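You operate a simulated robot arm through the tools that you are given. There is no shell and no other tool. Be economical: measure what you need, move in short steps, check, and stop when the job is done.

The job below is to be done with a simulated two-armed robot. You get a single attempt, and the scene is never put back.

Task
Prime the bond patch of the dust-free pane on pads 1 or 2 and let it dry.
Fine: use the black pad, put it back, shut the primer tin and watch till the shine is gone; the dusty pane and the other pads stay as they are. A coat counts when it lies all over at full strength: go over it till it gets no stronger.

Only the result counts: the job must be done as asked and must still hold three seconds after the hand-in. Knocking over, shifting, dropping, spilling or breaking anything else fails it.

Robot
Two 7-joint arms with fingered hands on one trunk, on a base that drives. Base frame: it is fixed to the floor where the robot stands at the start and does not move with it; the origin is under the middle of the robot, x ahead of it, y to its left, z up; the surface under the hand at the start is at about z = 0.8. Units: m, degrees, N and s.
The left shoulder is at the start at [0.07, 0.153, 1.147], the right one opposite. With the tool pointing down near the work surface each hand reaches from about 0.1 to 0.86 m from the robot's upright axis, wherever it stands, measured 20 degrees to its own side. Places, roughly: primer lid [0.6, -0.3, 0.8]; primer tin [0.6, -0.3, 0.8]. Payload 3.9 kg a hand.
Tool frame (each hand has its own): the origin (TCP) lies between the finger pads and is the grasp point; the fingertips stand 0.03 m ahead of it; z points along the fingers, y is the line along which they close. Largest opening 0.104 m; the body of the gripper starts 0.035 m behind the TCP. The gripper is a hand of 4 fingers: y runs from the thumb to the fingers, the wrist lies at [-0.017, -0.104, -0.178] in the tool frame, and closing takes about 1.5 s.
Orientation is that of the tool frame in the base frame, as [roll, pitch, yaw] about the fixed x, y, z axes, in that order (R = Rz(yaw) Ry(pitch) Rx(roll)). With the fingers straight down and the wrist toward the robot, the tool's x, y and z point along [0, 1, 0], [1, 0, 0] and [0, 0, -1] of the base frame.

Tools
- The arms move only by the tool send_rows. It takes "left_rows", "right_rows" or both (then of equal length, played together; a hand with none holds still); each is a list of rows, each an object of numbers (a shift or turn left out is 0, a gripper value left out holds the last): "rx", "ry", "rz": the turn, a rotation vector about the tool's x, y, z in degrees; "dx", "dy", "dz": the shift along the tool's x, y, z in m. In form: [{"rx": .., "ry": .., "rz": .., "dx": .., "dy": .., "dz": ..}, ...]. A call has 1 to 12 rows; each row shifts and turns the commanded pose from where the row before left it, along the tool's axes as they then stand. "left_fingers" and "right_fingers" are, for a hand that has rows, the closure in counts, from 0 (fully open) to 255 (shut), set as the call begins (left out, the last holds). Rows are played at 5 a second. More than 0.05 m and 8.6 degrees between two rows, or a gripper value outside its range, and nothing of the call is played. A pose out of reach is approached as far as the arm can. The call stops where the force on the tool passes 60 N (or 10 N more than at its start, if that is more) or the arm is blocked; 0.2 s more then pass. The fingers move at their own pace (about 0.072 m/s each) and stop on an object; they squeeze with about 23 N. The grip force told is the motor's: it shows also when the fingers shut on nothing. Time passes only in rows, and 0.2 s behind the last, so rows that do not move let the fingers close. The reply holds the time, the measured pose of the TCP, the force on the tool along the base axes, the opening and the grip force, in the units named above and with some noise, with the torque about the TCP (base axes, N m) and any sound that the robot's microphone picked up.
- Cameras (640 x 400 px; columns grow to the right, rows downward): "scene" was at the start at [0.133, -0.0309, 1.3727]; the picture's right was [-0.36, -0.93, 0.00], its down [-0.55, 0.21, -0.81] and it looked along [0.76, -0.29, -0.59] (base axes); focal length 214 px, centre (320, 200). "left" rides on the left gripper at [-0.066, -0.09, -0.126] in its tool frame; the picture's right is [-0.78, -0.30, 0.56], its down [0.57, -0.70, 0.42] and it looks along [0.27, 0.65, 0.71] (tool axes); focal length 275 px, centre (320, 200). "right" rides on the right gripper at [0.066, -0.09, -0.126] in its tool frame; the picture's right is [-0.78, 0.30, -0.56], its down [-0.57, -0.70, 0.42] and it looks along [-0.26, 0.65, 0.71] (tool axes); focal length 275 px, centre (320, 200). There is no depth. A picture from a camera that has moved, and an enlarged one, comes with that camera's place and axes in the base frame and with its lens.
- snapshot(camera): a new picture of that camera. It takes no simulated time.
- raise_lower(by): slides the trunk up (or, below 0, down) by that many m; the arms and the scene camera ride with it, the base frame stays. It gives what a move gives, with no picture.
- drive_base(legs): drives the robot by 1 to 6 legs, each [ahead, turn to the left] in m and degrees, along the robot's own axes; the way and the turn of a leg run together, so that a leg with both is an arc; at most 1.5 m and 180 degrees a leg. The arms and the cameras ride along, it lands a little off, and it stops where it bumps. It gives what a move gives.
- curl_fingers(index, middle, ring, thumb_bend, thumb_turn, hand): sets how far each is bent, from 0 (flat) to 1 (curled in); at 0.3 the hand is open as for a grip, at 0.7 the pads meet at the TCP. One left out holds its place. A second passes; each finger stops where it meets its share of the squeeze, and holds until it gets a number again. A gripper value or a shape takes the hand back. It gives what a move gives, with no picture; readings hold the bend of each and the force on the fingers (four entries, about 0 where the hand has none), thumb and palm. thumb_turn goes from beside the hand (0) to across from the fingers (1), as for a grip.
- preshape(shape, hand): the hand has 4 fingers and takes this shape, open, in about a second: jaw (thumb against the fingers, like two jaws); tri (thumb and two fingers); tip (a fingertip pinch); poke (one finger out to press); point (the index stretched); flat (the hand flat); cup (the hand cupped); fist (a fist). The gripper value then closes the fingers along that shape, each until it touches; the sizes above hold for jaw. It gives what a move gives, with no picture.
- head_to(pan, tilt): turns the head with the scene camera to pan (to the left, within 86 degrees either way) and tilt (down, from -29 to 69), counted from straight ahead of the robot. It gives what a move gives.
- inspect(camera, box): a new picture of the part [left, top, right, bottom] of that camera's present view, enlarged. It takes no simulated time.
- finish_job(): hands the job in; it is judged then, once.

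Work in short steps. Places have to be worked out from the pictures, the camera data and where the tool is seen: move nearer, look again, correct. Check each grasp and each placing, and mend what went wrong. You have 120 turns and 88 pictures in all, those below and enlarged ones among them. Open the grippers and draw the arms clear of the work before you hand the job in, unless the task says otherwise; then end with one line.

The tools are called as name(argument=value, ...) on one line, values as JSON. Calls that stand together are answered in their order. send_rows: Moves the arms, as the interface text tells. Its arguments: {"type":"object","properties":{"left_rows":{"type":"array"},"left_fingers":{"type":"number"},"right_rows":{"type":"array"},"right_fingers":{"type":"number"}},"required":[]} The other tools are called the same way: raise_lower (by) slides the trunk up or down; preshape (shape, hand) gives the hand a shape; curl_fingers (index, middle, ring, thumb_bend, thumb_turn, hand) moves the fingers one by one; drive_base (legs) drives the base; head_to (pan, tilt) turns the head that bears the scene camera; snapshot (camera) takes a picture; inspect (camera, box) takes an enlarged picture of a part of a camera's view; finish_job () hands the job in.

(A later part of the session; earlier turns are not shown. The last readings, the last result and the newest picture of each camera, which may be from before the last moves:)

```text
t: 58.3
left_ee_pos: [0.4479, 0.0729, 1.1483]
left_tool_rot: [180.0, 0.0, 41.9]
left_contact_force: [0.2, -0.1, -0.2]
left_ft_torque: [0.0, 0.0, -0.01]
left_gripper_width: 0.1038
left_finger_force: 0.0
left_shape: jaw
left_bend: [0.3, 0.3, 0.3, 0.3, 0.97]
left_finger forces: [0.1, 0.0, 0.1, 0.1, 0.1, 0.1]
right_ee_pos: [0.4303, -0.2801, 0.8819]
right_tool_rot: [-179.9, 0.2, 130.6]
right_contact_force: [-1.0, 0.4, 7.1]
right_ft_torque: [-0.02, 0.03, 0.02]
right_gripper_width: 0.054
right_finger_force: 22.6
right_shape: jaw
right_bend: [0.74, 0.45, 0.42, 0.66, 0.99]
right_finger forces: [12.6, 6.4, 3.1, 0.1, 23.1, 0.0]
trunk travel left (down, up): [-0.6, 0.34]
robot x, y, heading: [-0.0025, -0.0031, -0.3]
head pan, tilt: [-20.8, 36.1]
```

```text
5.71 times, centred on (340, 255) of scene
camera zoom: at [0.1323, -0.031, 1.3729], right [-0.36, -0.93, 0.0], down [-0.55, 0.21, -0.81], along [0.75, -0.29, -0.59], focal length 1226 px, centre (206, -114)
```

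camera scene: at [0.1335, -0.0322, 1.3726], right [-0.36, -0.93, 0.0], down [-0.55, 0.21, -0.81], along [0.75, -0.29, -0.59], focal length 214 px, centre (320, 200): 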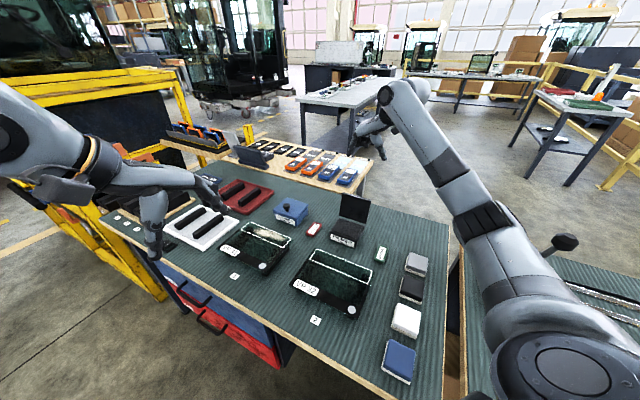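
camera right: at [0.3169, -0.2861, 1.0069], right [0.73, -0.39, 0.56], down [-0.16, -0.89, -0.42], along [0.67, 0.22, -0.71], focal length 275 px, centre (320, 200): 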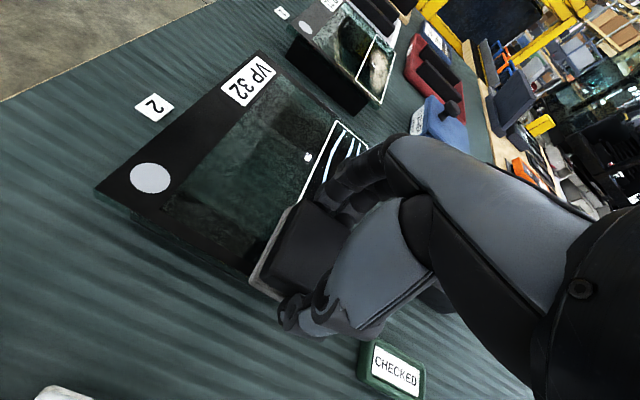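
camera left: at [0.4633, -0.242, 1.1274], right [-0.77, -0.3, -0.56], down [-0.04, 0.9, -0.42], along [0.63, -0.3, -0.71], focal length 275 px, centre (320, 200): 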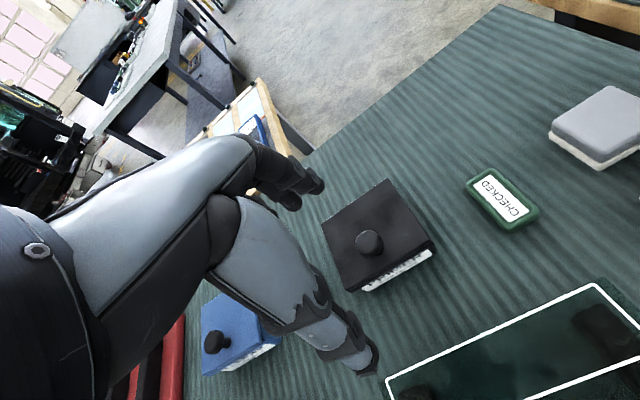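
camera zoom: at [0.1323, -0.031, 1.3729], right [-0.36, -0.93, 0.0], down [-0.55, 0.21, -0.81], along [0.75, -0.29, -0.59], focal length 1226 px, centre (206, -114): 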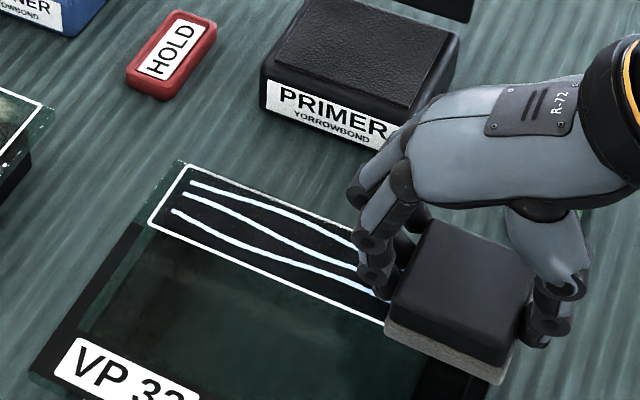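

The coat looks dark and even. I make two more passes, offset a few mm to each side, then lift to see the whole patch.

send_rows(right_rows=[{"dx": 0.003}, {"dy": 0.0285, "dx": 0.0005}, {"dy": 0.0285, "dx": 0.0005}, {"dy": 0.0285, "dx": 0.0005}, {"dy": 0.0285, "dx": 0.0005}, {"dy": 0.0285, "dx": 0.0005}, {"dx": -0.006}, {"dy": -0.0285, "dx": -0.0005}, {"dy": -0.0285, "dx": -0.0005}, {"dy": -0.0285, "dx": -0.0005}, {"dy": -0.0285, "dx": -0.0005}, {"dy": -0.0285, "dx": -0.0005}])

send_rows(right_rows=[{"dz": -0.03}, {"dz": -0.04}, {"dz": -0.04}, {"dy": -0.04}, {"dy": -0.04}, {"dy": -0.03}, {}])

inspect(camera="scene", box=[290, 220, 390, 290])

snapshot(camera="right")

```text
t: 60.9
left_ee_pos: [0.4471, 0.0738, 1.1485]
left_tool_rot: [-180.0, 0.1, 42.0]
left_contact_force: [0.0, 0.1, 0.1]
left_ft_torque: [0.0, -0.01, 0.01]
left_gripper_width: 0.1038
left_finger_force: 0.0
left_shape: jaw
left_bend: [0.3, 0.3, 0.3, 0.3, 0.97]
left_finger forces: [0.0, 0.1, 0.0, 0.1, 0.1, 0.1]
right_ee_pos: [0.4315, -0.2803, 0.8812]
right_tool_rot: [-179.9, 0.0, 130.7]
right_contact_force: [0.8, 0.4, 5.5]
right_ft_torque: [0.01, -0.02, 0.03]
right_gripper_width: 0.054
right_finger_force: 22.9
right_shape: jaw
right_bend: [0.74, 0.45, 0.42, 0.66, 0.99]
right_finger forces: [13.3, 6.5, 3.3, 0.0, 22.1, 0.0]
trunk travel left (down, up): [-0.6, 0.34]
robot x, y, heading: [-0.0, 0.0003, 0.0]
head pan, tilt: [-20.8, 36.1]
```

```text
t: 62.5
left_ee_pos: [0.4501, 0.0728, 1.1471]
left_tool_rot: [-179.9, 0.0, 42.0]
left_contact_force: [0.5, -0.3, -0.6]
left_ft_torque: [-0.01, -0.02, 0.03]
left_gripper_width: 0.1037
left_finger_force: 0.1
left_shape: jaw
left_bend: [0.3, 0.3, 0.3, 0.3, 0.97]
left_finger forces: [0.0, 0.1, 0.0, 0.0, 0.0, 0.0]
right_ee_pos: [0.3504, -0.3524, 0.9906]
right_tool_rot: [180.0, 0.0, 130.6]
right_contact_force: [0.3, 0.4, -0.8]
right_ft_torque: [0.0, 0.0, 0.0]
right_gripper_width: 0.0539
right_finger_force: 23.1
right_shape: jaw
right_bend: [0.74, 0.45, 0.42, 0.66, 0.99]
right_finger forces: [12.7, 6.2, 3.0, 0.0, 21.9, 0.0]
trunk travel left (down, up): [-0.6, 0.34]
robot x, y, heading: [-0.0015, -0.0011, -0.2]
head pan, tilt: [-20.8, 36.1]
```

```text
5.71 times, centred on (340, 255) of scene
camera zoom: at [0.1343, -0.0323, 1.3726], right [-0.36, -0.93, 0.0], down [-0.55, 0.21, -0.81], along [0.75, -0.29, -0.59], focal length 1226 px, centre (206, -114)
```

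zoom: 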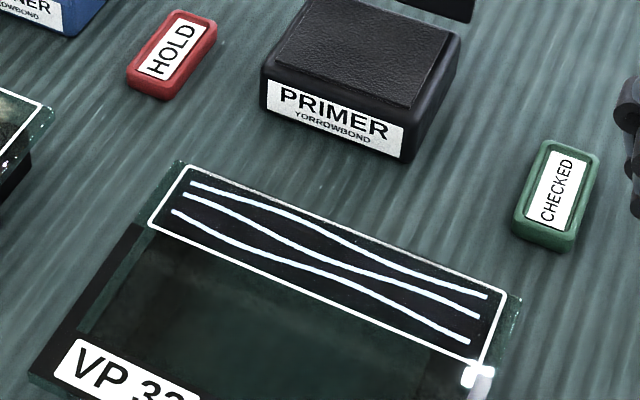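

```text
30 pictures are left
camera right: at [0.2377, -0.3602, 1.1159], right [0.73, -0.4, 0.56], down [-0.16, -0.89, -0.42], along [0.66, 0.22, -0.71], focal length 275 px, centre (320, 200)
```

right: 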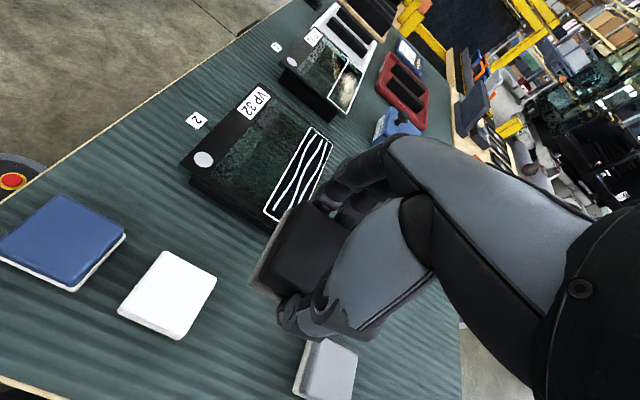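

The whole patch is dark and evenly wet. To be sure it's at full strength, I re-dip and go over it again to compare.

send_rows(right_rows=[{"dx": -0.0243, "dy": 0.0369}, {"dx": -0.0243, "dy": 0.0369}, {"dx": -0.0243, "dy": 0.0369}, {"dx": -0.0243, "dy": 0.0369}, {"dx": -0.0243, "dy": 0.0369}, {"dx": -0.0243, "dy": 0.0369}, {"dz": 0.04}, {"dz": 0.04}, {"dz": 0.024}, {}])

send_rows(right_rows=[{"dz": 0.006}, {"dz": 0.004}, {"dz": 0.001}, {}, {}, {}, {}])

```text
t: 64.7
left_ee_pos: [0.4482, 0.0723, 1.1465]
left_tool_rot: [-179.9, 0.0, 41.9]
left_contact_force: [0.0, 0.1, 0.7]
left_ft_torque: [-0.01, 0.0, 0.01]
left_gripper_width: 0.1039
left_finger_force: 0.1
left_shape: jaw
left_bend: [0.3, 0.3, 0.3, 0.3, 0.97]
left_finger forces: [0.1, 0.1, 0.0, 0.0, 0.1, 0.0]
right_ee_pos: [0.6108, -0.3192, 0.8863]
right_tool_rot: [-180.0, 0.2, 130.5]
right_contact_force: [-0.2, 0.0, -0.9]
right_ft_torque: [-0.02, 0.0, 0.0]
right_gripper_width: 0.0544
right_finger_force: 23.0
right_shape: jaw
right_bend: [0.74, 0.45, 0.42, 0.66, 0.99]
right_finger forces: [12.7, 6.2, 2.9, 0.0, 22.0, 0.1]
trunk travel left (down, up): [-0.6, 0.34]
robot x, y, heading: [0.0009, -0.001, -0.3]
head pan, tilt: [-20.8, 36.1]
```

```text
t: 66.3
left_ee_pos: [0.4465, 0.074, 1.1484]
left_tool_rot: [179.9, -0.1, 41.8]
left_contact_force: [-0.4, 1.1, 0.1]
left_ft_torque: [0.02, 0.02, 0.04]
left_gripper_width: 0.1041
left_finger_force: 0.1
left_shape: jaw
left_bend: [0.3, 0.3, 0.3, 0.3, 0.97]
left_finger forces: [0.0, 0.1, 0.0, 0.0, 0.0, 0.0]
right_ee_pos: [0.6117, -0.3186, 0.8772]
right_tool_rot: [-180.0, 0.3, 130.5]
right_contact_force: [5.1, -4.4, 21.3]
right_ft_torque: [-0.16, -0.08, -0.13]
right_gripper_width: 0.0539
right_finger_force: 23.2
right_shape: jaw
right_bend: [0.74, 0.45, 0.42, 0.66, 0.99]
right_finger forces: [13.5, 7.6, 3.5, 0.0, 23.2, 0.1]
trunk travel left (down, up): [-0.6, 0.34]
robot x, y, heading: [0.0031, 0.0022, -0.2]
head pan, tilt: [-20.8, 36.1]
```

Dipped again. I lift, go back to the left end, and touch down.

send_rows(right_rows=[{"dz": -0.02}, {"dz": -0.04}, {"dz": -0.04}, {"dx": 0.0378, "dy": 0.0069}, {"dx": 0.0378, "dy": 0.0069}, {"dx": 0.0378, "dy": 0.0069}, {"dx": 0.0378, "dy": 0.0069}, {"dz": 0.04}, {"dz": 0.04}, {"dz": 0.01}, {"dz": 0.005}, {}])

```text
t: 68.9
left_ee_pos: [0.4476, 0.0731, 1.1481]
left_tool_rot: [179.9, -0.1, 41.9]
left_contact_force: [-0.4, -0.2, -0.3]
left_ft_torque: [0.0, -0.01, 0.02]
left_gripper_width: 0.1038
left_finger_force: 0.0
left_shape: jaw
left_bend: [0.3, 0.3, 0.3, 0.3, 0.97]
left_finger forces: [0.0, 0.0, 0.1, 0.0, 0.0, 0.0]
right_ee_pos: [0.5355, -0.1856, 0.8801]
right_tool_rot: [-180.0, 0.3, 130.5]
right_contact_force: [0.4, -0.8, 5.9]
right_ft_torque: [-0.06, 0.07, 0.03]
right_gripper_width: 0.0537
right_finger_force: 23.4
right_shape: jaw
right_bend: [0.74, 0.45, 0.42, 0.66, 0.99]
right_finger forces: [12.9, 6.4, 3.0, 0.0, 22.7, 0.1]
trunk travel left (down, up): [-0.6, 0.34]
robot x, y, heading: [0.0001, 0.0007, -0.3]
head pan, tilt: [-20.8, 36.1]
```

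Contact at 6 N. I make four strokes at a measured pace with small side offsets.

send_rows(right_rows=[{"dz": 0.001, "dx": 0.002}, {"dy": -0.0284, "dx": -0.0005}, {"dy": -0.0284, "dx": -0.0005}, {"dy": -0.0284, "dx": -0.0005}, {"dy": -0.0284, "dx": -0.0005}, {"dy": -0.0284, "dx": -0.0005}, {"dx": -0.004}, {"dy": 0.0284, "dx": 0.0005}, {"dy": 0.0284, "dx": 0.0005}, {"dy": 0.0284, "dx": 0.0005}, {"dy": 0.0284, "dx": 0.0005}, {"dy": 0.0284, "dx": 0.0005}])

send_rows(right_rows=[{"dx": 0.002}, {"dy": -0.0284, "dx": -0.0005}, {"dy": -0.0284, "dx": -0.0005}, {"dy": -0.0284, "dx": -0.0005}, {"dy": -0.0284, "dx": -0.0005}, {"dy": -0.0284, "dx": -0.0005}, {}, {"dy": 0.0284, "dx": 0.0005}, {"dy": 0.0284, "dx": 0.0005}, {"dy": 0.0284, "dx": 0.0005}, {"dy": 0.0284, "dx": 0.0005}, {"dy": 0.0284, "dx": 0.0005}])

send_rows(right_rows=[{}, {"dy": -0.0284, "dx": -0.0005}, {"dy": -0.0284, "dx": -0.0005}, {"dy": -0.0284, "dx": -0.0005}, {"dy": -0.0284, "dx": -0.0005}, {"dy": -0.0284, "dx": -0.0005}, {"dz": -0.03}, {"dz": -0.04}, {"dz": -0.04}, {"dy": -0.04}, {"dy": -0.04}, {"dy": -0.03}])

inspect(camera="scene", box=[290, 220, 390, 290])

```text
t: 71.5
left_ee_pos: [0.4479, 0.0748, 1.1477]
left_tool_rot: [180.0, 0.1, 41.9]
left_contact_force: [0.0, 0.4, -0.9]
left_ft_torque: [-0.03, 0.0, 0.0]
left_gripper_width: 0.1038
left_finger_force: 0.1
left_shape: jaw
left_bend: [0.3, 0.3, 0.3, 0.3, 0.97]
left_finger forces: [0.0, 0.0, 0.0, 0.1, 0.0, 0.0]
right_ee_pos: [0.5343, -0.1866, 0.8807]
right_tool_rot: [-179.9, 0.3, 130.6]
right_contact_force: [-0.8, 0.1, 8.9]
right_ft_torque: [-0.04, 0.05, 0.0]
right_gripper_width: 0.0538
right_finger_force: 23.6
right_shape: jaw
right_bend: [0.74, 0.45, 0.42, 0.66, 0.99]
right_finger forces: [12.8, 6.6, 3.3, 0.0, 24.3, 0.1]
trunk travel left (down, up): [-0.6, 0.34]
robot x, y, heading: [-0.0007, -0.0014, -0.4]
head pan, tilt: [-20.8, 36.1]
```

```text
t: 74.1
left_ee_pos: [0.4475, 0.0738, 1.1479]
left_tool_rot: [-179.9, 0.0, 41.9]
left_contact_force: [0.1, 0.3, 0.8]
left_ft_torque: [0.02, 0.01, -0.03]
left_gripper_width: 0.1039
left_finger_force: 0.0
left_shape: jaw
left_bend: [0.3, 0.3, 0.3, 0.3, 0.97]
left_finger forces: [0.0, 0.0, 0.1, 0.0, 0.0, 0.1]
right_ee_pos: [0.5349, -0.1849, 0.8801]
right_tool_rot: [-179.9, 0.1, 130.6]
right_contact_force: [-0.7, -2.2, 10.3]
right_ft_torque: [-0.04, 0.08, 0.03]
right_gripper_width: 0.0536
right_finger_force: 22.7
right_shape: jaw
right_bend: [0.74, 0.45, 0.42, 0.66, 0.99]
right_finger forces: [12.6, 6.6, 3.3, 0.1, 24.5, 0.0]
trunk travel left (down, up): [-0.6, 0.34]
robot x, y, heading: [0.0001, 0.001, -0.0]
head pan, tilt: [-20.8, 36.1]
```

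```text
t: 76.7
left_ee_pos: [0.4484, 0.073, 1.1475]
left_tool_rot: [-179.9, 0.0, 42.0]
left_contact_force: [0.4, 0.4, 0.5]
left_ft_torque: [-0.01, -0.01, 0.02]
left_gripper_width: 0.1039
left_finger_force: 0.0
left_shape: jaw
left_bend: [0.3, 0.3, 0.3, 0.3, 0.97]
left_finger forces: [0.0, 0.1, 0.1, 0.0, 0.0, 0.0]
right_ee_pos: [0.346, -0.3513, 0.9899]
right_tool_rot: [180.0, 0.1, 130.7]
right_contact_force: [-0.3, -0.2, -1.0]
right_ft_torque: [-0.02, 0.0, -0.03]
right_gripper_width: 0.0539
right_finger_force: 22.8
right_shape: jaw
right_bend: [0.74, 0.45, 0.42, 0.66, 0.99]
right_finger forces: [12.6, 6.2, 2.9, 0.0, 21.7, 0.1]
trunk travel left (down, up): [-0.6, 0.34]
robot x, y, heading: [0.0016, -0.005, -0.2]
head pan, tilt: [-20.8, 36.1]
```

```text
5.71 times, centred on (340, 255) of scene
camera zoom: at [0.1324, -0.0313, 1.3728], right [-0.36, -0.93, 0.0], down [-0.55, 0.21, -0.81], along [0.75, -0.29, -0.59], focal length 1226 px, centre (206, -114)
```

zoom: 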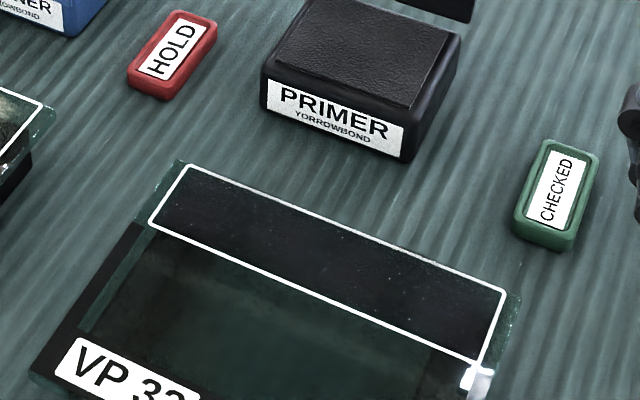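

The shine is already gone and the re-wipe with a fresh load added no new wetness, so the coat seems full. I check it close up, along with the pad's felt.

snapshot(camera="right")

inspect(camera="right", box=[230, 90, 390, 230])

```text
28 pictures are left
camera right: at [0.2328, -0.3592, 1.1161], right [0.73, -0.39, 0.56], down [-0.16, -0.89, -0.42], along [0.67, 0.22, -0.71], focal length 275 px, centre (320, 200)
```

right: 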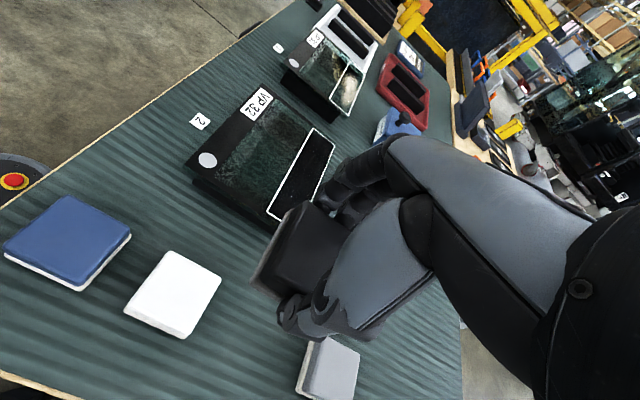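

```text
2.86 times, centred on (310, 160) of right
camera zoom: at [0.2328, -0.3592, 1.1161], right [0.73, -0.39, 0.56], down [-0.16, -0.89, -0.42], along [0.67, 0.22, -0.71], focal length 786 px, centre (349, 314)
```

zoom: 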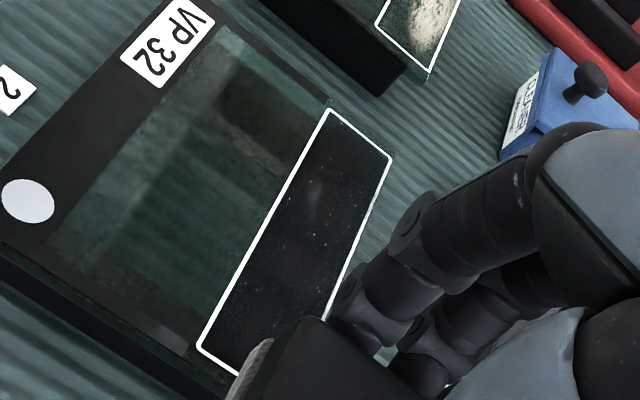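

The coat is uniform and matte. Now I return the pad to its home spot at (0.358, -0.3975).

send_rows(right_rows=[{"dx": -0.0216, "dy": -0.0104}, {"dx": -0.0216, "dy": -0.0104}, {"dz": 0.04}, {"dz": 0.04}, {}])

snapshot(camera="right")

```text
t: 77.9
left_ee_pos: [0.4479, 0.074, 1.1468]
left_tool_rot: [-179.9, 0.1, 41.9]
left_contact_force: [0.2, 0.5, -0.1]
left_ft_torque: [0.01, 0.0, -0.04]
left_gripper_width: 0.1037
left_finger_force: 0.0
left_shape: jaw
left_bend: [0.3, 0.3, 0.3, 0.3, 0.97]
left_finger forces: [0.1, 0.1, 0.0, 0.1, 0.1, 0.1]
right_ee_pos: [0.3586, -0.3988, 0.9088]
right_tool_rot: [-179.9, 0.2, 130.5]
right_contact_force: [-0.5, 0.4, -0.5]
right_ft_torque: [-0.01, 0.04, -0.01]
right_gripper_width: 0.0537
right_finger_force: 23.0
right_shape: jaw
right_bend: [0.74, 0.45, 0.42, 0.66, 0.99]
right_finger forces: [12.5, 6.1, 2.8, 0.0, 21.6, 0.1]
trunk travel left (down, up): [-0.6, 0.34]
robot x, y, heading: [-0.0026, -0.0031, -0.2]
head pan, tilt: [-20.8, 36.1]
```

```text
26 pictures are left
camera right: at [0.2444, -0.4064, 1.0347], right [0.73, -0.4, 0.56], down [-0.16, -0.89, -0.42], along [0.67, 0.22, -0.71], focal length 275 px, centre (320, 200)
```

right: 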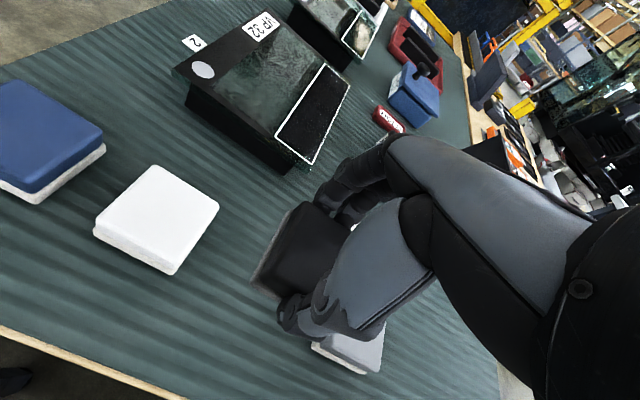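

Lined up with home. I lower to about the original height and watch for light contact.

send_rows(right_rows=[{"dz": 0.035, "dy": 0.0005, "dx": 0.001}, {"dz": 0.028}, {"dz": 0.006}, {"dz": 0.002}, {}])

```text
t: 79.1
left_ee_pos: [0.4482, 0.0728, 1.1488]
left_tool_rot: [179.9, 0.1, 41.9]
left_contact_force: [0.1, 0.0, 0.5]
left_ft_torque: [-0.02, -0.04, 0.02]
left_gripper_width: 0.1038
left_finger_force: 0.1
left_shape: jaw
left_bend: [0.3, 0.3, 0.3, 0.3, 0.97]
left_finger forces: [0.1, 0.0, 0.0, 0.0, 0.1, 0.0]
right_ee_pos: [0.3565, -0.3968, 0.8371]
right_tool_rot: [-179.9, 0.1, 130.6]
right_contact_force: [0.1, -1.3, -0.7]
right_ft_torque: [-0.03, 0.0, -0.04]
right_gripper_width: 0.0537
right_finger_force: 23.0
right_shape: jaw
right_bend: [0.74, 0.45, 0.42, 0.66, 0.99]
right_finger forces: [12.6, 6.2, 2.9, 0.0, 21.7, 0.0]
trunk travel left (down, up): [-0.6, 0.34]
robot x, y, heading: [0.0026, 0.0009, -0.4]
head pan, tilt: [-20.8, 36.1]
```

No contact yet because the pad slid slightly up in the grip. I go down a bit more.

send_rows(right_rows=[{"dz": 0.001, "dy": 0.001, "dx": -0.001}, {"dz": 0.001}, {"dz": 0.001}, {}])

```text
t: 80.1
left_ee_pos: [0.4479, 0.0725, 1.1482]
left_tool_rot: [-179.9, 0.0, 41.9]
left_contact_force: [0.3, -0.4, 0.6]
left_ft_torque: [0.01, -0.03, 0.02]
left_gripper_width: 0.104
left_finger_force: 0.1
left_shape: jaw
left_bend: [0.3, 0.3, 0.3, 0.3, 0.97]
left_finger forces: [0.0, 0.0, 0.1, 0.0, 0.0, 0.0]
right_ee_pos: [0.3585, -0.3965, 0.8368]
right_tool_rot: [-179.9, 0.2, 130.5]
right_contact_force: [-0.6, -2.5, 9.6]
right_ft_torque: [-0.05, 0.02, -0.03]
right_gripper_width: 0.0535
right_finger_force: 22.7
right_shape: jaw
right_bend: [0.74, 0.45, 0.42, 0.66, 0.99]
right_finger forces: [12.0, 6.0, 2.9, 0.0, 22.7, 0.0]
trunk travel left (down, up): [-0.6, 0.34]
robot x, y, heading: [0.0002, -0.0015, -0.3]
head pan, tilt: [-20.8, 36.1]
```

The pad rests on the table (9.6 N). I release, then raise.

send_rows(right_rows=[{"dz": -0.001}, {}, {}, {}, {}, {}], right_fingers=0)

send_rows(right_rows=[{"dz": -0.02}, {"dz": -0.04}, {"dz": -0.05}, {"dz": -0.05}, {"dz": -0.05}, {}])

snapshot(camera="right")

inspect(camera="scene", box=[370, 240, 460, 330])

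```text
t: 81.5
left_ee_pos: [0.4495, 0.0738, 1.1479]
left_tool_rot: [-179.9, 0.0, 41.8]
left_contact_force: [0.9, -0.8, 0.9]
left_ft_torque: [-0.02, 0.03, 0.02]
left_gripper_width: 0.1039
left_finger_force: 0.1
left_shape: jaw
left_bend: [0.3, 0.3, 0.3, 0.3, 0.97]
left_finger forces: [0.0, 0.0, 0.0, 0.1, 0.0, 0.0]
right_ee_pos: [0.3569, -0.3973, 0.8365]
right_tool_rot: [-179.9, 0.0, 130.6]
right_contact_force: [0.2, 0.1, -0.7]
right_ft_torque: [0.01, -0.01, 0.01]
right_gripper_width: 0.104
right_finger_force: 0.0
right_shape: jaw
right_bend: [0.3, 0.3, 0.3, 0.3, 0.97]
right_finger forces: [0.0, 0.0, 0.1, 0.0, 0.0, 0.0]
trunk travel left (down, up): [-0.6, 0.34]
robot x, y, heading: [-0.0001, -0.0019, -0.2]
head pan, tilt: [-20.8, 36.1]
```

```text
t: 82.9
left_ee_pos: [0.4479, 0.0733, 1.1476]
left_tool_rot: [-180.0, 0.1, 42.0]
left_contact_force: [-0.3, 0.4, -0.3]
left_ft_torque: [-0.02, 0.03, 0.02]
left_gripper_width: 0.1037
left_finger_force: 0.0
left_shape: jaw
left_bend: [0.3, 0.3, 0.3, 0.3, 0.97]
left_finger forces: [0.0, 0.0, 0.0, 0.0, 0.0, 0.0]
right_ee_pos: [0.3566, -0.3963, 1.0453]
right_tool_rot: [-179.9, 0.1, 130.6]
right_contact_force: [0.5, 0.3, 0.3]
right_ft_torque: [0.01, -0.02, 0.03]
right_gripper_width: 0.1038
right_finger_force: 0.1
right_shape: jaw
right_bend: [0.3, 0.3, 0.3, 0.3, 0.97]
right_finger forces: [0.0, 0.1, 0.1, 0.1, 0.0, 0.0]
trunk travel left (down, up): [-0.6, 0.34]
robot x, y, heading: [0.0009, 0.0012, -0.2]
head pan, tilt: [-20.8, 36.1]
```

```text
25 pictures are left
camera right: at [0.2449, -0.4063, 1.1729], right [0.73, -0.4, 0.56], down [-0.16, -0.89, -0.42], along [0.66, 0.22, -0.71], focal length 275 px, centre (320, 200)
```

right: 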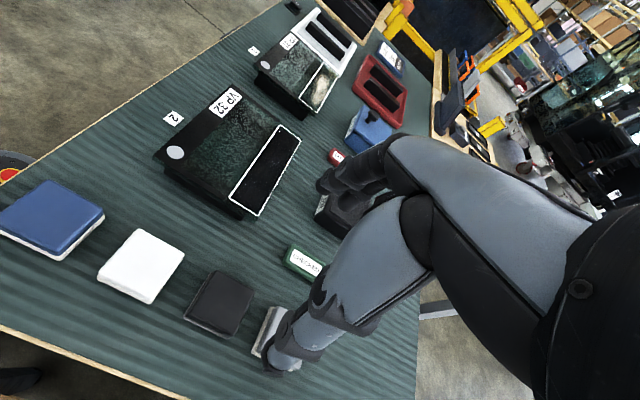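

```text
4.44 times, centred on (415, 285) of scene
camera zoom: at [0.1329, -0.0318, 1.3727], right [-0.36, -0.93, 0.0], down [-0.55, 0.21, -0.81], along [0.75, -0.29, -0.59], focal length 953 px, centre (-102, -178)
```

zoom: 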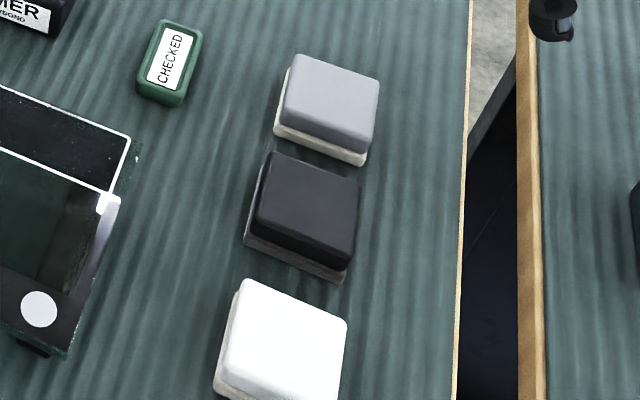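

The pad is back in place to within about 2 mm. Next I close the lid by re-pinching its knob and reversing the arc. I move above the open lid with the tip shape.

send_rows(right_rows=[{"dz": -0.05}, {"dx": -0.0273, "dy": 0.0306}, {"dx": -0.0273, "dy": 0.0306}, {"dx": -0.0273, "dy": 0.0306}, {"dx": -0.0273, "dy": 0.0306}, {"dx": -0.0273, "dy": 0.0306}, {"dx": -0.0273, "dy": 0.0306}, {"dx": -0.0273, "dy": 0.0306}, {"dx": -0.0273, "dy": 0.0306}, {"ry": -8}, {"ry": -8}, {}])

preshape(shape="tip", hand="right")

snapshot(camera="right")

inspect(camera="scene", box=[290, 140, 410, 260])

```text
t: 85.5
left_ee_pos: [0.4491, 0.0742, 1.146]
left_tool_rot: [-180.0, -0.1, 41.8]
left_contact_force: [-0.3, -0.2, 0.2]
left_ft_torque: [-0.01, 0.02, -0.01]
left_gripper_width: 0.1039
left_finger_force: 0.0
left_shape: jaw
left_bend: [0.3, 0.3, 0.3, 0.3, 0.97]
left_finger forces: [0.0, 0.0, 0.0, 0.0, 0.1, 0.1]
right_ee_pos: [0.6882, -0.4033, 1.096]
right_tool_rot: [-179.9, 16.2, 130.7]
right_contact_force: [-0.3, 1.1, 0.2]
right_ft_torque: [0.01, 0.0, 0.01]
right_gripper_width: 0.1038
right_finger_force: 0.1
right_shape: jaw
right_bend: [0.3, 0.3, 0.3, 0.3, 0.97]
right_finger forces: [0.0, 0.0, 0.0, 0.1, 0.0, 0.0]
trunk travel left (down, up): [-0.6, 0.34]
robot x, y, heading: [-0.0001, 0.0012, -0.1]
head pan, tilt: [-20.8, 36.1]
```

```text
t: 86.4
left_ee_pos: [0.4489, 0.073, 1.1465]
left_tool_rot: [180.0, 0.0, 41.9]
left_contact_force: [0.4, 0.0, 0.7]
left_ft_torque: [0.01, 0.0, 0.01]
left_gripper_width: 0.1036
left_finger_force: 0.0
left_shape: jaw
left_bend: [0.3, 0.3, 0.3, 0.3, 0.97]
left_finger forces: [0.1, 0.1, 0.1, 0.0, 0.1, 0.1]
right_ee_pos: [0.686, -0.4035, 1.0976]
right_tool_rot: [-179.9, 16.1, 130.5]
right_contact_force: [0.6, 0.2, -0.5]
right_ft_torque: [0.0, 0.0, -0.01]
right_gripper_width: 0.1038
right_finger_force: 0.0
right_shape: tip
right_bend: [0.3, 0.98, 0.99, 0.3, 0.97]
right_finger forces: [0.0, 0.0, 0.0, 0.0, 0.0, 0.1]
trunk travel left (down, up): [-0.6, 0.34]
robot x, y, heading: [-0.0017, 0.0035, -0.2]
head pan, tilt: [-20.8, 36.1]
```

```text
23 pictures are left
camera right: at [0.5534, -0.3876, 1.1997], right [0.61, -0.26, 0.75], down [-0.1, -0.96, -0.25], along [0.79, 0.08, -0.61], focal length 275 px, centre (320, 200)
```

right: 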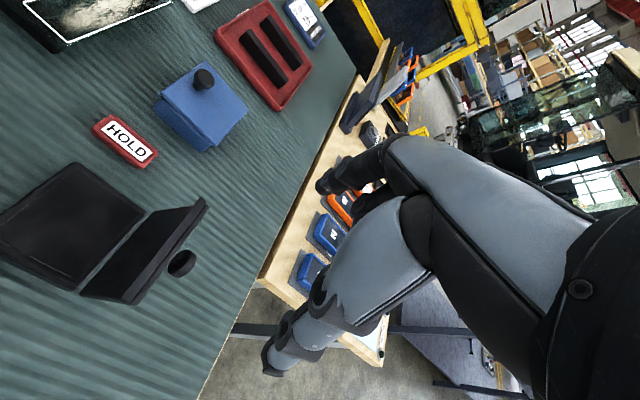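

```text
3.33 times, centred on (350, 200) of scene
camera zoom: at [0.1333, -0.0315, 1.3727], right [-0.36, -0.93, 0.0], down [-0.55, 0.21, -0.81], along [0.75, -0.29, -0.59], focal length 715 px, centre (220, 200)
```

zoom: 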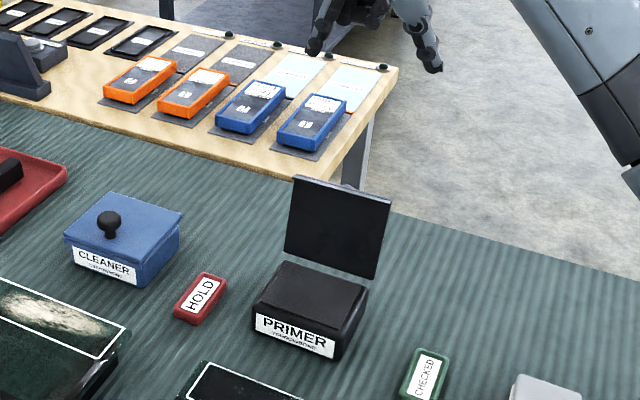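

The knob now is at about (0.684, -0.394, 0.906). I descend most of the way and check.

send_rows(right_rows=[{"dx": 0.012, "dy": 0.0048, "dz": 0.03}, {"dx": 0.012, "dz": 0.037}, {"dx": 0.013, "dz": 0.042}, {"dx": 0.014, "dz": 0.042}, {}])

snapshot(camera="right")

```text
t: 87.6
left_ee_pos: [0.4487, 0.0734, 1.1473]
left_tool_rot: [-179.9, 0.1, 41.9]
left_contact_force: [0.5, -0.1, -0.3]
left_ft_torque: [0.02, -0.01, -0.01]
left_gripper_width: 0.1043
left_finger_force: 0.1
left_shape: jaw
left_bend: [0.3, 0.3, 0.3, 0.3, 0.97]
left_finger forces: [0.0, 0.0, 0.0, 0.0, 0.0, 0.0]
right_ee_pos: [0.6848, -0.3957, 0.9369]
right_tool_rot: [-179.9, 16.1, 130.5]
right_contact_force: [0.0, 0.4, 0.1]
right_ft_torque: [0.0, 0.01, 0.01]
right_gripper_width: 0.1039
right_finger_force: 0.1
right_shape: tip
right_bend: [0.31, 0.98, 0.99, 0.3, 0.97]
right_finger forces: [0.0, 0.0, 0.0, 0.1, 0.1, 0.1]
trunk travel left (down, up): [-0.6, 0.34]
robot x, y, heading: [-0.0011, -0.0003, -0.4]
head pan, tilt: [-20.8, 36.1]
```

```text
21 pictures are left
camera right: at [0.5513, -0.3791, 1.041], right [0.61, -0.26, 0.75], down [-0.1, -0.96, -0.25], along [0.79, 0.08, -0.61], focal length 275 px, centre (320, 200)
```

right: 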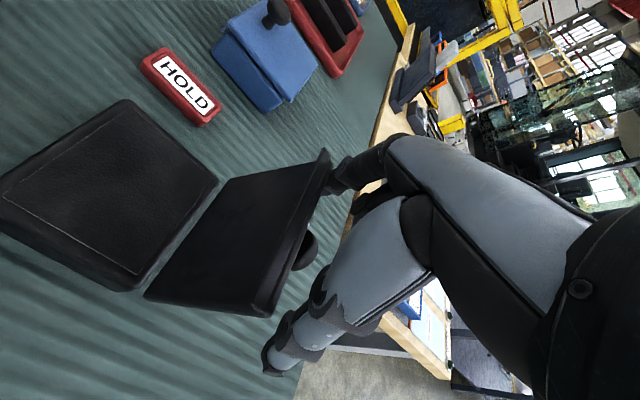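

Alignment looks right, with the knob between index and thumb. I lower the last 3 cm and pinch.

send_rows(right_rows=[{"dx": 0.003, "dz": 0.015}, {"dx": 0.0033, "dz": 0.0144}, {}])

send_rows(right_rows=[{}, {}, {}, {}, {}, {}, {}, {}], right_fingers=255)

snapshot(camera="right")

```text
t: 88.4
left_ee_pos: [0.4485, 0.073, 1.1477]
left_tool_rot: [180.0, 0.0, 42.0]
left_contact_force: [0.1, -0.9, -0.3]
left_ft_torque: [0.03, 0.01, -0.01]
left_gripper_width: 0.1038
left_finger_force: 0.0
left_shape: jaw
left_bend: [0.3, 0.3, 0.3, 0.3, 0.97]
left_finger forces: [0.1, 0.0, 0.0, 0.0, 0.0, 0.0]
right_ee_pos: [0.6865, -0.397, 0.9073]
right_tool_rot: [-179.9, 16.1, 130.5]
right_contact_force: [0.2, 0.1, 0.7]
right_ft_torque: [-0.02, 0.01, -0.03]
right_gripper_width: 0.104
right_finger_force: 0.0
right_shape: tip
right_bend: [0.31, 0.98, 0.99, 0.3, 0.97]
right_finger forces: [0.4, 0.0, 0.0, 0.0, 0.1, 0.0]
trunk travel left (down, up): [-0.6, 0.34]
robot x, y, heading: [0.001, -0.0, -0.4]
head pan, tilt: [-20.8, 36.1]
```

```text
t: 90.2
left_ee_pos: [0.4486, 0.073, 1.1475]
left_tool_rot: [180.0, 0.1, 41.9]
left_contact_force: [-0.4, 1.5, -0.7]
left_ft_torque: [0.0, -0.03, -0.02]
left_gripper_width: 0.1042
left_finger_force: 0.0
left_shape: jaw
left_bend: [0.3, 0.3, 0.3, 0.3, 0.97]
left_finger forces: [0.0, 0.1, 0.0, 0.1, 0.1, 0.0]
right_ee_pos: [0.6864, -0.3972, 0.9079]
right_tool_rot: [-179.8, 16.0, 130.6]
right_contact_force: [-0.6, 1.8, -2.9]
right_ft_torque: [-0.01, 0.0, 0.01]
right_gripper_width: 0.0048
right_finger_force: 23.4
right_shape: tip
right_bend: [0.7, 1.0, 1.0, 0.76, 1.0]
right_finger forces: [4.3, 0.0, 0.0, 0.0, 2.8, 0.0]
trunk travel left (down, up): [-0.6, 0.34]
robot x, y, heading: [0.0004, -0.0016, -0.2]
head pan, tilt: [-20.8, 36.1]
```

```text
20 pictures are left
camera right: at [0.5535, -0.3804, 1.0107], right [0.61, -0.26, 0.75], down [-0.1, -0.96, -0.25], along [0.79, 0.08, -0.61], focal length 275 px, centre (320, 200)
```

right: 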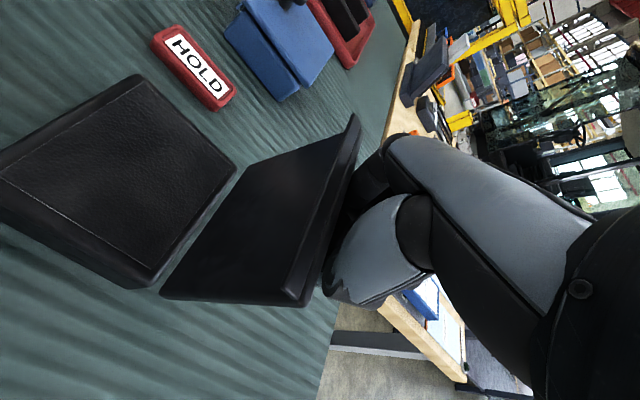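

The tips closed without the knob, having slid off its back side. I open, move 10 mm toward the lid, and pinch again.

send_rows(right_rows=[{}, {}, {}, {}, {"dx": 0.005, "dz": -0.0014}, {"dx": 0.005, "dz": -0.0014}, {}], right_fingers=0)

send_rows(right_rows=[{}, {}, {}, {}, {}, {}, {}, {}], right_fingers=255)

snapshot(camera="right")

```text
t: 91.8
left_ee_pos: [0.4481, 0.0737, 1.1485]
left_tool_rot: [180.0, 0.0, 41.9]
left_contact_force: [0.4, -0.5, -0.1]
left_ft_torque: [-0.01, 0.02, 0.03]
left_gripper_width: 0.1037
left_finger_force: 0.0
left_shape: jaw
left_bend: [0.3, 0.3, 0.3, 0.3, 0.97]
left_finger forces: [0.0, 0.0, 0.0, 0.1, 0.1, 0.0]
right_ee_pos: [0.6806, -0.388, 0.9069]
right_tool_rot: [-179.9, 16.1, 130.5]
right_contact_force: [0.6, -0.2, 0.0]
right_ft_torque: [0.01, 0.04, 0.01]
right_gripper_width: 0.1035
right_finger_force: 0.0
right_shape: tip
right_bend: [0.31, 0.98, 0.99, 0.3, 0.97]
right_finger forces: [0.1, 0.0, 0.1, 0.1, 0.1, 0.0]
trunk travel left (down, up): [-0.6, 0.34]
robot x, y, heading: [-0.0005, -0.0033, -0.4]
head pan, tilt: [-20.8, 36.1]
```

```text
t: 93.6
left_ee_pos: [0.4493, 0.0733, 1.1464]
left_tool_rot: [180.0, 0.0, 41.9]
left_contact_force: [-0.2, 0.5, 0.1]
left_ft_torque: [-0.01, -0.02, 0.01]
left_gripper_width: 0.1036
left_finger_force: 0.1
left_shape: jaw
left_bend: [0.3, 0.3, 0.3, 0.3, 0.97]
left_finger forces: [0.1, 0.0, 0.0, 0.0, 0.0, 0.0]
right_ee_pos: [0.6797, -0.3898, 0.9063]
right_tool_rot: [-179.8, 16.0, 130.6]
right_contact_force: [-2.3, 0.3, -3.4]
right_ft_torque: [-0.03, -0.09, -0.05]
right_gripper_width: 0.0033
right_finger_force: 23.7
right_shape: tip
right_bend: [0.7, 1.0, 1.0, 0.74, 1.0]
right_finger forces: [5.0, 0.0, 0.0, 0.0, 5.3, 0.1]
trunk travel left (down, up): [-0.6, 0.34]
robot x, y, heading: [0.0006, 0.0011, -0.0]
head pan, tilt: [-20.8, 36.1]
```

```text
19 pictures are left
camera right: at [0.5466, -0.3734, 1.0098], right [0.61, -0.26, 0.75], down [-0.1, -0.96, -0.25], along [0.79, 0.08, -0.61], focal length 275 px, centre (320, 200)
```

right: 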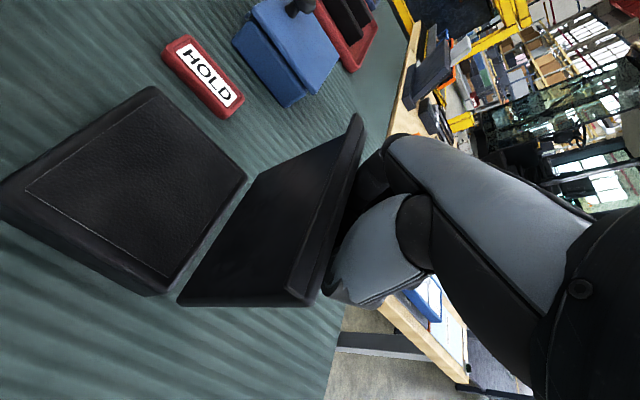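

Re-triangulating puts the knob higher, at about (0.677, -0.391, 0.918), so the tips closed below it. I open, raise 18 mm with a small back shift, and pinch again.

send_rows(right_rows=[{}, {}, {}, {}, {"dx": -0.005, "dz": -0.008}, {"dx": -0.005, "dz": -0.008, "dy": -0.002}, {}], right_fingers=0)

send_rows(right_rows=[{}, {}, {}, {}, {}, {}, {}, {}], right_fingers=255)

```text
t: 95.2
left_ee_pos: [0.4484, 0.0736, 1.1484]
left_tool_rot: [-179.9, 0.1, 41.9]
left_contact_force: [-0.6, 0.7, -0.4]
left_ft_torque: [-0.01, -0.01, -0.02]
left_gripper_width: 0.1038
left_finger_force: 0.2
left_shape: jaw
left_bend: [0.3, 0.3, 0.3, 0.3, 0.97]
left_finger forces: [0.1, 0.0, 0.0, 0.0, 0.0, 0.1]
right_ee_pos: [0.6819, -0.3943, 0.9258]
right_tool_rot: [-179.9, 16.1, 130.6]
right_contact_force: [-0.2, -0.2, -0.2]
right_ft_torque: [0.01, -0.02, 0.0]
right_gripper_width: 0.1038
right_finger_force: 0.0
right_shape: tip
right_bend: [0.31, 0.98, 0.99, 0.3, 0.97]
right_finger forces: [0.0, 0.1, 0.0, 0.0, 0.0, 0.0]
trunk travel left (down, up): [-0.6, 0.34]
robot x, y, heading: [-0.0007, 0.0007, -0.0]
head pan, tilt: [-20.8, 36.1]
```

```text
t: 97.0
left_ee_pos: [0.4496, 0.0727, 1.147]
left_tool_rot: [180.0, 0.0, 41.9]
left_contact_force: [0.2, 0.2, 0.9]
left_ft_torque: [-0.01, 0.03, 0.02]
left_gripper_width: 0.1039
left_finger_force: 0.2
left_shape: jaw
left_bend: [0.3, 0.3, 0.3, 0.3, 0.97]
left_finger forces: [0.1, 0.0, 0.0, 0.0, 0.0, 0.0]
right_ee_pos: [0.6821, -0.3944, 0.9258]
right_tool_rot: [-179.9, 16.1, 130.5]
right_contact_force: [0.1, -0.7, 0.7]
right_ft_torque: [0.01, -0.03, 0.02]
right_gripper_width: 0.0002
right_finger_force: 22.5
right_shape: tip
right_bend: [0.7, 1.0, 1.0, 0.52, 1.0]
right_finger forces: [0.0, 0.0, 0.0, 0.1, 0.0, 0.0]
trunk travel left (down, up): [-0.6, 0.34]
robot x, y, heading: [0.0004, 0.0019, -0.0]
head pan, tilt: [-20.8, 36.1]
```

It closed on nothing. I look to see where the knob lies relative to the tips.

inspect(camera="right", box=[220, 130, 440, 330])

inspect(camera="left", box=[320, 0, 480, 140])

```text
2.00 times, centred on (330, 230) of right
camera zoom: at [0.5486, -0.3781, 1.0285], right [0.61, -0.26, 0.75], down [-0.1, -0.96, -0.25], along [0.79, 0.08, -0.61], focal length 551 px, centre (300, 140)
```

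zoom: 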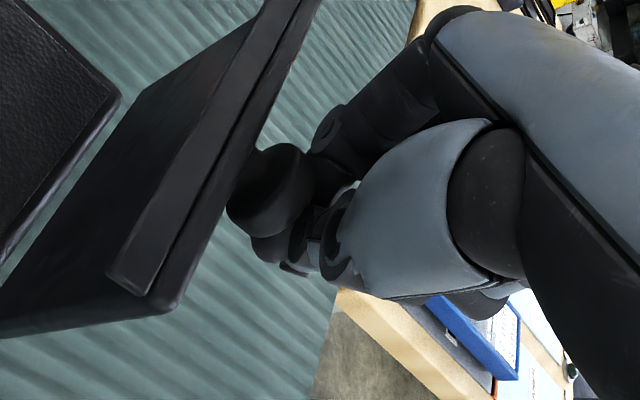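

```text
2.86 times, centred on (400, 70) of left
camera zoom: at [0.3399, 0.0973, 1.2736], right [-0.78, -0.3, -0.56], down [-0.04, 0.9, -0.42], along [0.63, -0.31, -0.71], focal length 786 px, centre (91, 571)
```

zoom: 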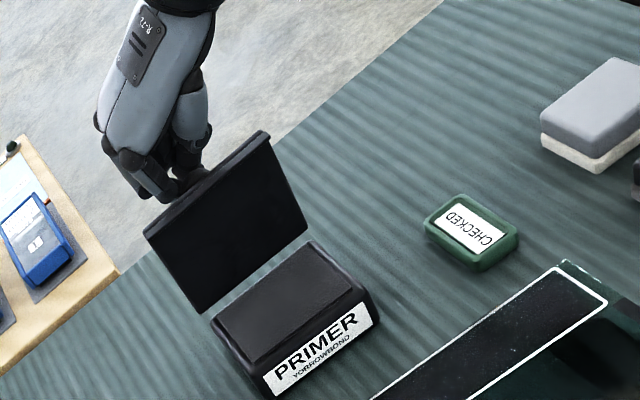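

Comparing with the pose that held the knob near 88° (0.6734, -0.3922, 0.919, tilt 22°), I'm too far back. I open, move about 8 mm forward, add 5° tilt, and pinch.

send_rows(right_rows=[{}, {}, {}, {}, {"dx": 0.0045, "dz": 0.001}, {"dx": 0.0045, "dz": 0.001}, {"ry": -5}, {}], right_fingers=0)

send_rows(right_rows=[{}, {}, {}, {}, {}, {}, {}, {}], right_fingers=255)

inspect(camera="right", box=[220, 130, 440, 330])

```text
t: 98.8
left_ee_pos: [0.4501, 0.0732, 1.1475]
left_tool_rot: [180.0, 0.0, 41.9]
left_contact_force: [0.2, -0.8, -0.3]
left_ft_torque: [0.02, -0.01, -0.01]
left_gripper_width: 0.104
left_finger_force: 0.2
left_shape: jaw
left_bend: [0.3, 0.3, 0.3, 0.3, 0.97]
left_finger forces: [0.0, 0.0, 0.0, 0.0, 0.1, 0.0]
right_ee_pos: [0.6764, -0.3877, 0.9196]
right_tool_rot: [-179.9, 21.1, 130.6]
right_contact_force: [-0.2, -0.5, -0.5]
right_ft_torque: [-0.01, 0.01, -0.04]
right_gripper_width: 0.1036
right_finger_force: 0.0
right_shape: tip
right_bend: [0.31, 0.98, 0.99, 0.3, 0.97]
right_finger forces: [0.0, 0.1, 0.0, 0.1, 0.0, 0.1]
trunk travel left (down, up): [-0.6, 0.34]
robot x, y, heading: [-0.0025, 0.0034, -0.0]
head pan, tilt: [-20.8, 36.1]
```

```text
t: 100.6
left_ee_pos: [0.4499, 0.0744, 1.1472]
left_tool_rot: [180.0, 0.0, 42.0]
left_contact_force: [0.3, 0.3, 0.3]
left_ft_torque: [0.01, 0.0, -0.03]
left_gripper_width: 0.1036
left_finger_force: 0.1
left_shape: jaw
left_bend: [0.3, 0.3, 0.3, 0.3, 0.97]
left_finger forces: [0.1, 0.0, 0.1, 0.1, 0.0, 0.0]
right_ee_pos: [0.6763, -0.3882, 0.9207]
right_tool_rot: [-179.9, 21.0, 130.6]
right_contact_force: [1.3, 3.2, -2.2]
right_ft_torque: [0.01, 0.01, -0.01]
right_gripper_width: 0.0037
right_finger_force: 22.8
right_shape: tip
right_bend: [0.71, 1.0, 1.0, 0.73, 1.0]
right_finger forces: [3.6, 0.1, 0.0, 0.0, 0.8, 0.1]
trunk travel left (down, up): [-0.6, 0.34]
robot x, y, heading: [-0.0001, 0.0039, -0.1]
head pan, tilt: [-20.8, 36.1]
```

```text
2.00 times, centred on (330, 230) of right
camera zoom: at [0.5385, -0.365, 1.0145], right [0.57, -0.2, 0.8], down [-0.09, -0.98, -0.19], along [0.82, 0.04, -0.57], focal length 551 px, centre (300, 140)
```

zoom: 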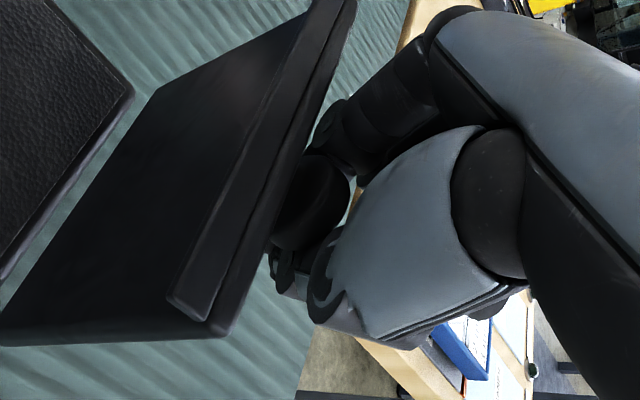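

The knob head is visible, a bit in front of and above the tips' meeting point. I open, move about 10 mm along +x and 18 mm back along the fingers, and pinch again.

send_rows(right_rows=[{}, {}, {}, {}, {"dz": -0.009}, {"dz": -0.009}, {"dx": 0.005}, {"dx": 0.005}, {}], right_fingers=0)

send_rows(right_rows=[{}, {}, {}, {}, {}, {}, {}, {}], right_fingers=255)

inspect(camera="right", box=[220, 130, 440, 330])

```text
t: 102.6
left_ee_pos: [0.4488, 0.0737, 1.1478]
left_tool_rot: [-180.0, 0.1, 41.8]
left_contact_force: [0.1, 0.6, -1.0]
left_ft_torque: [0.0, -0.03, 0.0]
left_gripper_width: 0.1038
left_finger_force: 0.0
left_shape: jaw
left_bend: [0.3, 0.3, 0.3, 0.3, 0.97]
left_finger forces: [0.0, 0.0, 0.0, 0.0, 0.1, 0.0]
right_ee_pos: [0.6668, -0.3762, 0.9336]
right_tool_rot: [-180.0, 21.1, 130.5]
right_contact_force: [0.1, -0.5, -0.1]
right_ft_torque: [0.01, 0.01, 0.01]
right_gripper_width: 0.1035
right_finger_force: 0.1
right_shape: tip
right_bend: [0.31, 0.98, 0.99, 0.3, 0.97]
right_finger forces: [0.2, 0.0, 0.0, 0.0, 0.1, 0.0]
trunk travel left (down, up): [-0.6, 0.34]
robot x, y, heading: [0.0014, -0.0006, -0.4]
head pan, tilt: [-20.8, 36.1]
```

```text
t: 104.4
left_ee_pos: [0.449, 0.0733, 1.1474]
left_tool_rot: [-179.8, 0.1, 41.9]
left_contact_force: [-1.1, -0.2, 0.2]
left_ft_torque: [0.02, -0.01, -0.01]
left_gripper_width: 0.1038
left_finger_force: 0.0
left_shape: jaw
left_bend: [0.3, 0.3, 0.3, 0.3, 0.97]
left_finger forces: [0.0, 0.1, 0.0, 0.1, 0.0, 0.1]
right_ee_pos: [0.667, -0.3763, 0.9325]
right_tool_rot: [-179.8, 21.0, 130.5]
right_contact_force: [-4.1, 0.3, -8.2]
right_ft_torque: [0.04, 0.06, -0.06]
right_gripper_width: 0.0182
right_finger_force: 23.1
right_shape: tip
right_bend: [0.73, 1.0, 1.0, 0.76, 1.0]
right_finger forces: [17.3, 0.0, 0.1, 0.1, 17.0, 0.1]
trunk travel left (down, up): [-0.6, 0.34]
robot x, y, heading: [0.001, -0.0002, -0.0]
head pan, tilt: [-20.8, 36.1]
```

```text
2.00 times, centred on (330, 230) of right
camera zoom: at [0.5277, -0.354, 1.027], right [0.57, -0.21, 0.8], down [-0.09, -0.98, -0.19], along [0.82, 0.04, -0.57], focal length 551 px, centre (300, 140)
```

zoom: 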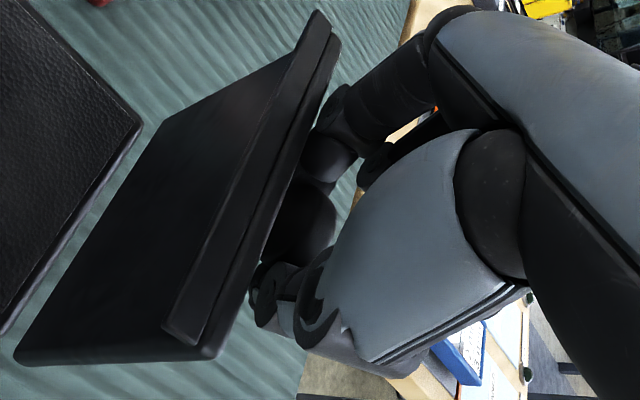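

The knob is now firmly pinched (18 mm, 17 N each side). I reverse the arc for the first 40°.

send_rows(right_rows=[{"dx": 0.0129, "dz": -0.0084, "ry": -3}, {"dx": 0.0138, "dz": -0.0067, "ry": -3}, {"dx": 0.0145, "dz": -0.005, "ry": -3}, {"dx": 0.015, "dz": -0.0032, "ry": -3}, {}])

snapshot(camera="right")

```text
t: 105.6
left_ee_pos: [0.449, 0.0739, 1.148]
left_tool_rot: [179.9, -0.1, 41.9]
left_contact_force: [0.0, -0.7, 0.5]
left_ft_torque: [-0.02, 0.0, 0.0]
left_gripper_width: 0.1036
left_finger_force: 0.1
left_shape: jaw
left_bend: [0.3, 0.3, 0.3, 0.3, 0.97]
left_finger forces: [0.1, 0.1, 0.1, 0.0, 0.0, 0.0]
right_ee_pos: [0.6269, -0.3308, 0.9304]
right_tool_rot: [-180.0, 33.0, 130.7]
right_contact_force: [-0.3, 1.3, -0.1]
right_ft_torque: [-0.01, -0.03, -0.03]
right_gripper_width: 0.0143
right_finger_force: 22.7
right_shape: tip
right_bend: [0.73, 1.0, 1.0, 0.82, 1.0]
right_finger forces: [0.0, 0.0, 0.0, 0.0, 0.1, 0.0]
trunk travel left (down, up): [-0.6, 0.34]
robot x, y, heading: [0.0005, -0.0013, -0.4]
head pan, tilt: [-20.8, 36.1]
```

```text
14 pictures are left
camera right: at [0.477, -0.2948, 1.0003], right [0.45, -0.07, 0.89], down [-0.07, -1.0, -0.04], along [0.89, -0.04, -0.45], focal length 275 px, centre (320, 200)
```

right: 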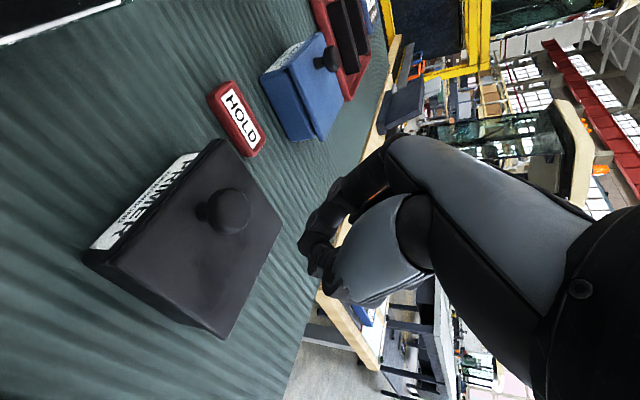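

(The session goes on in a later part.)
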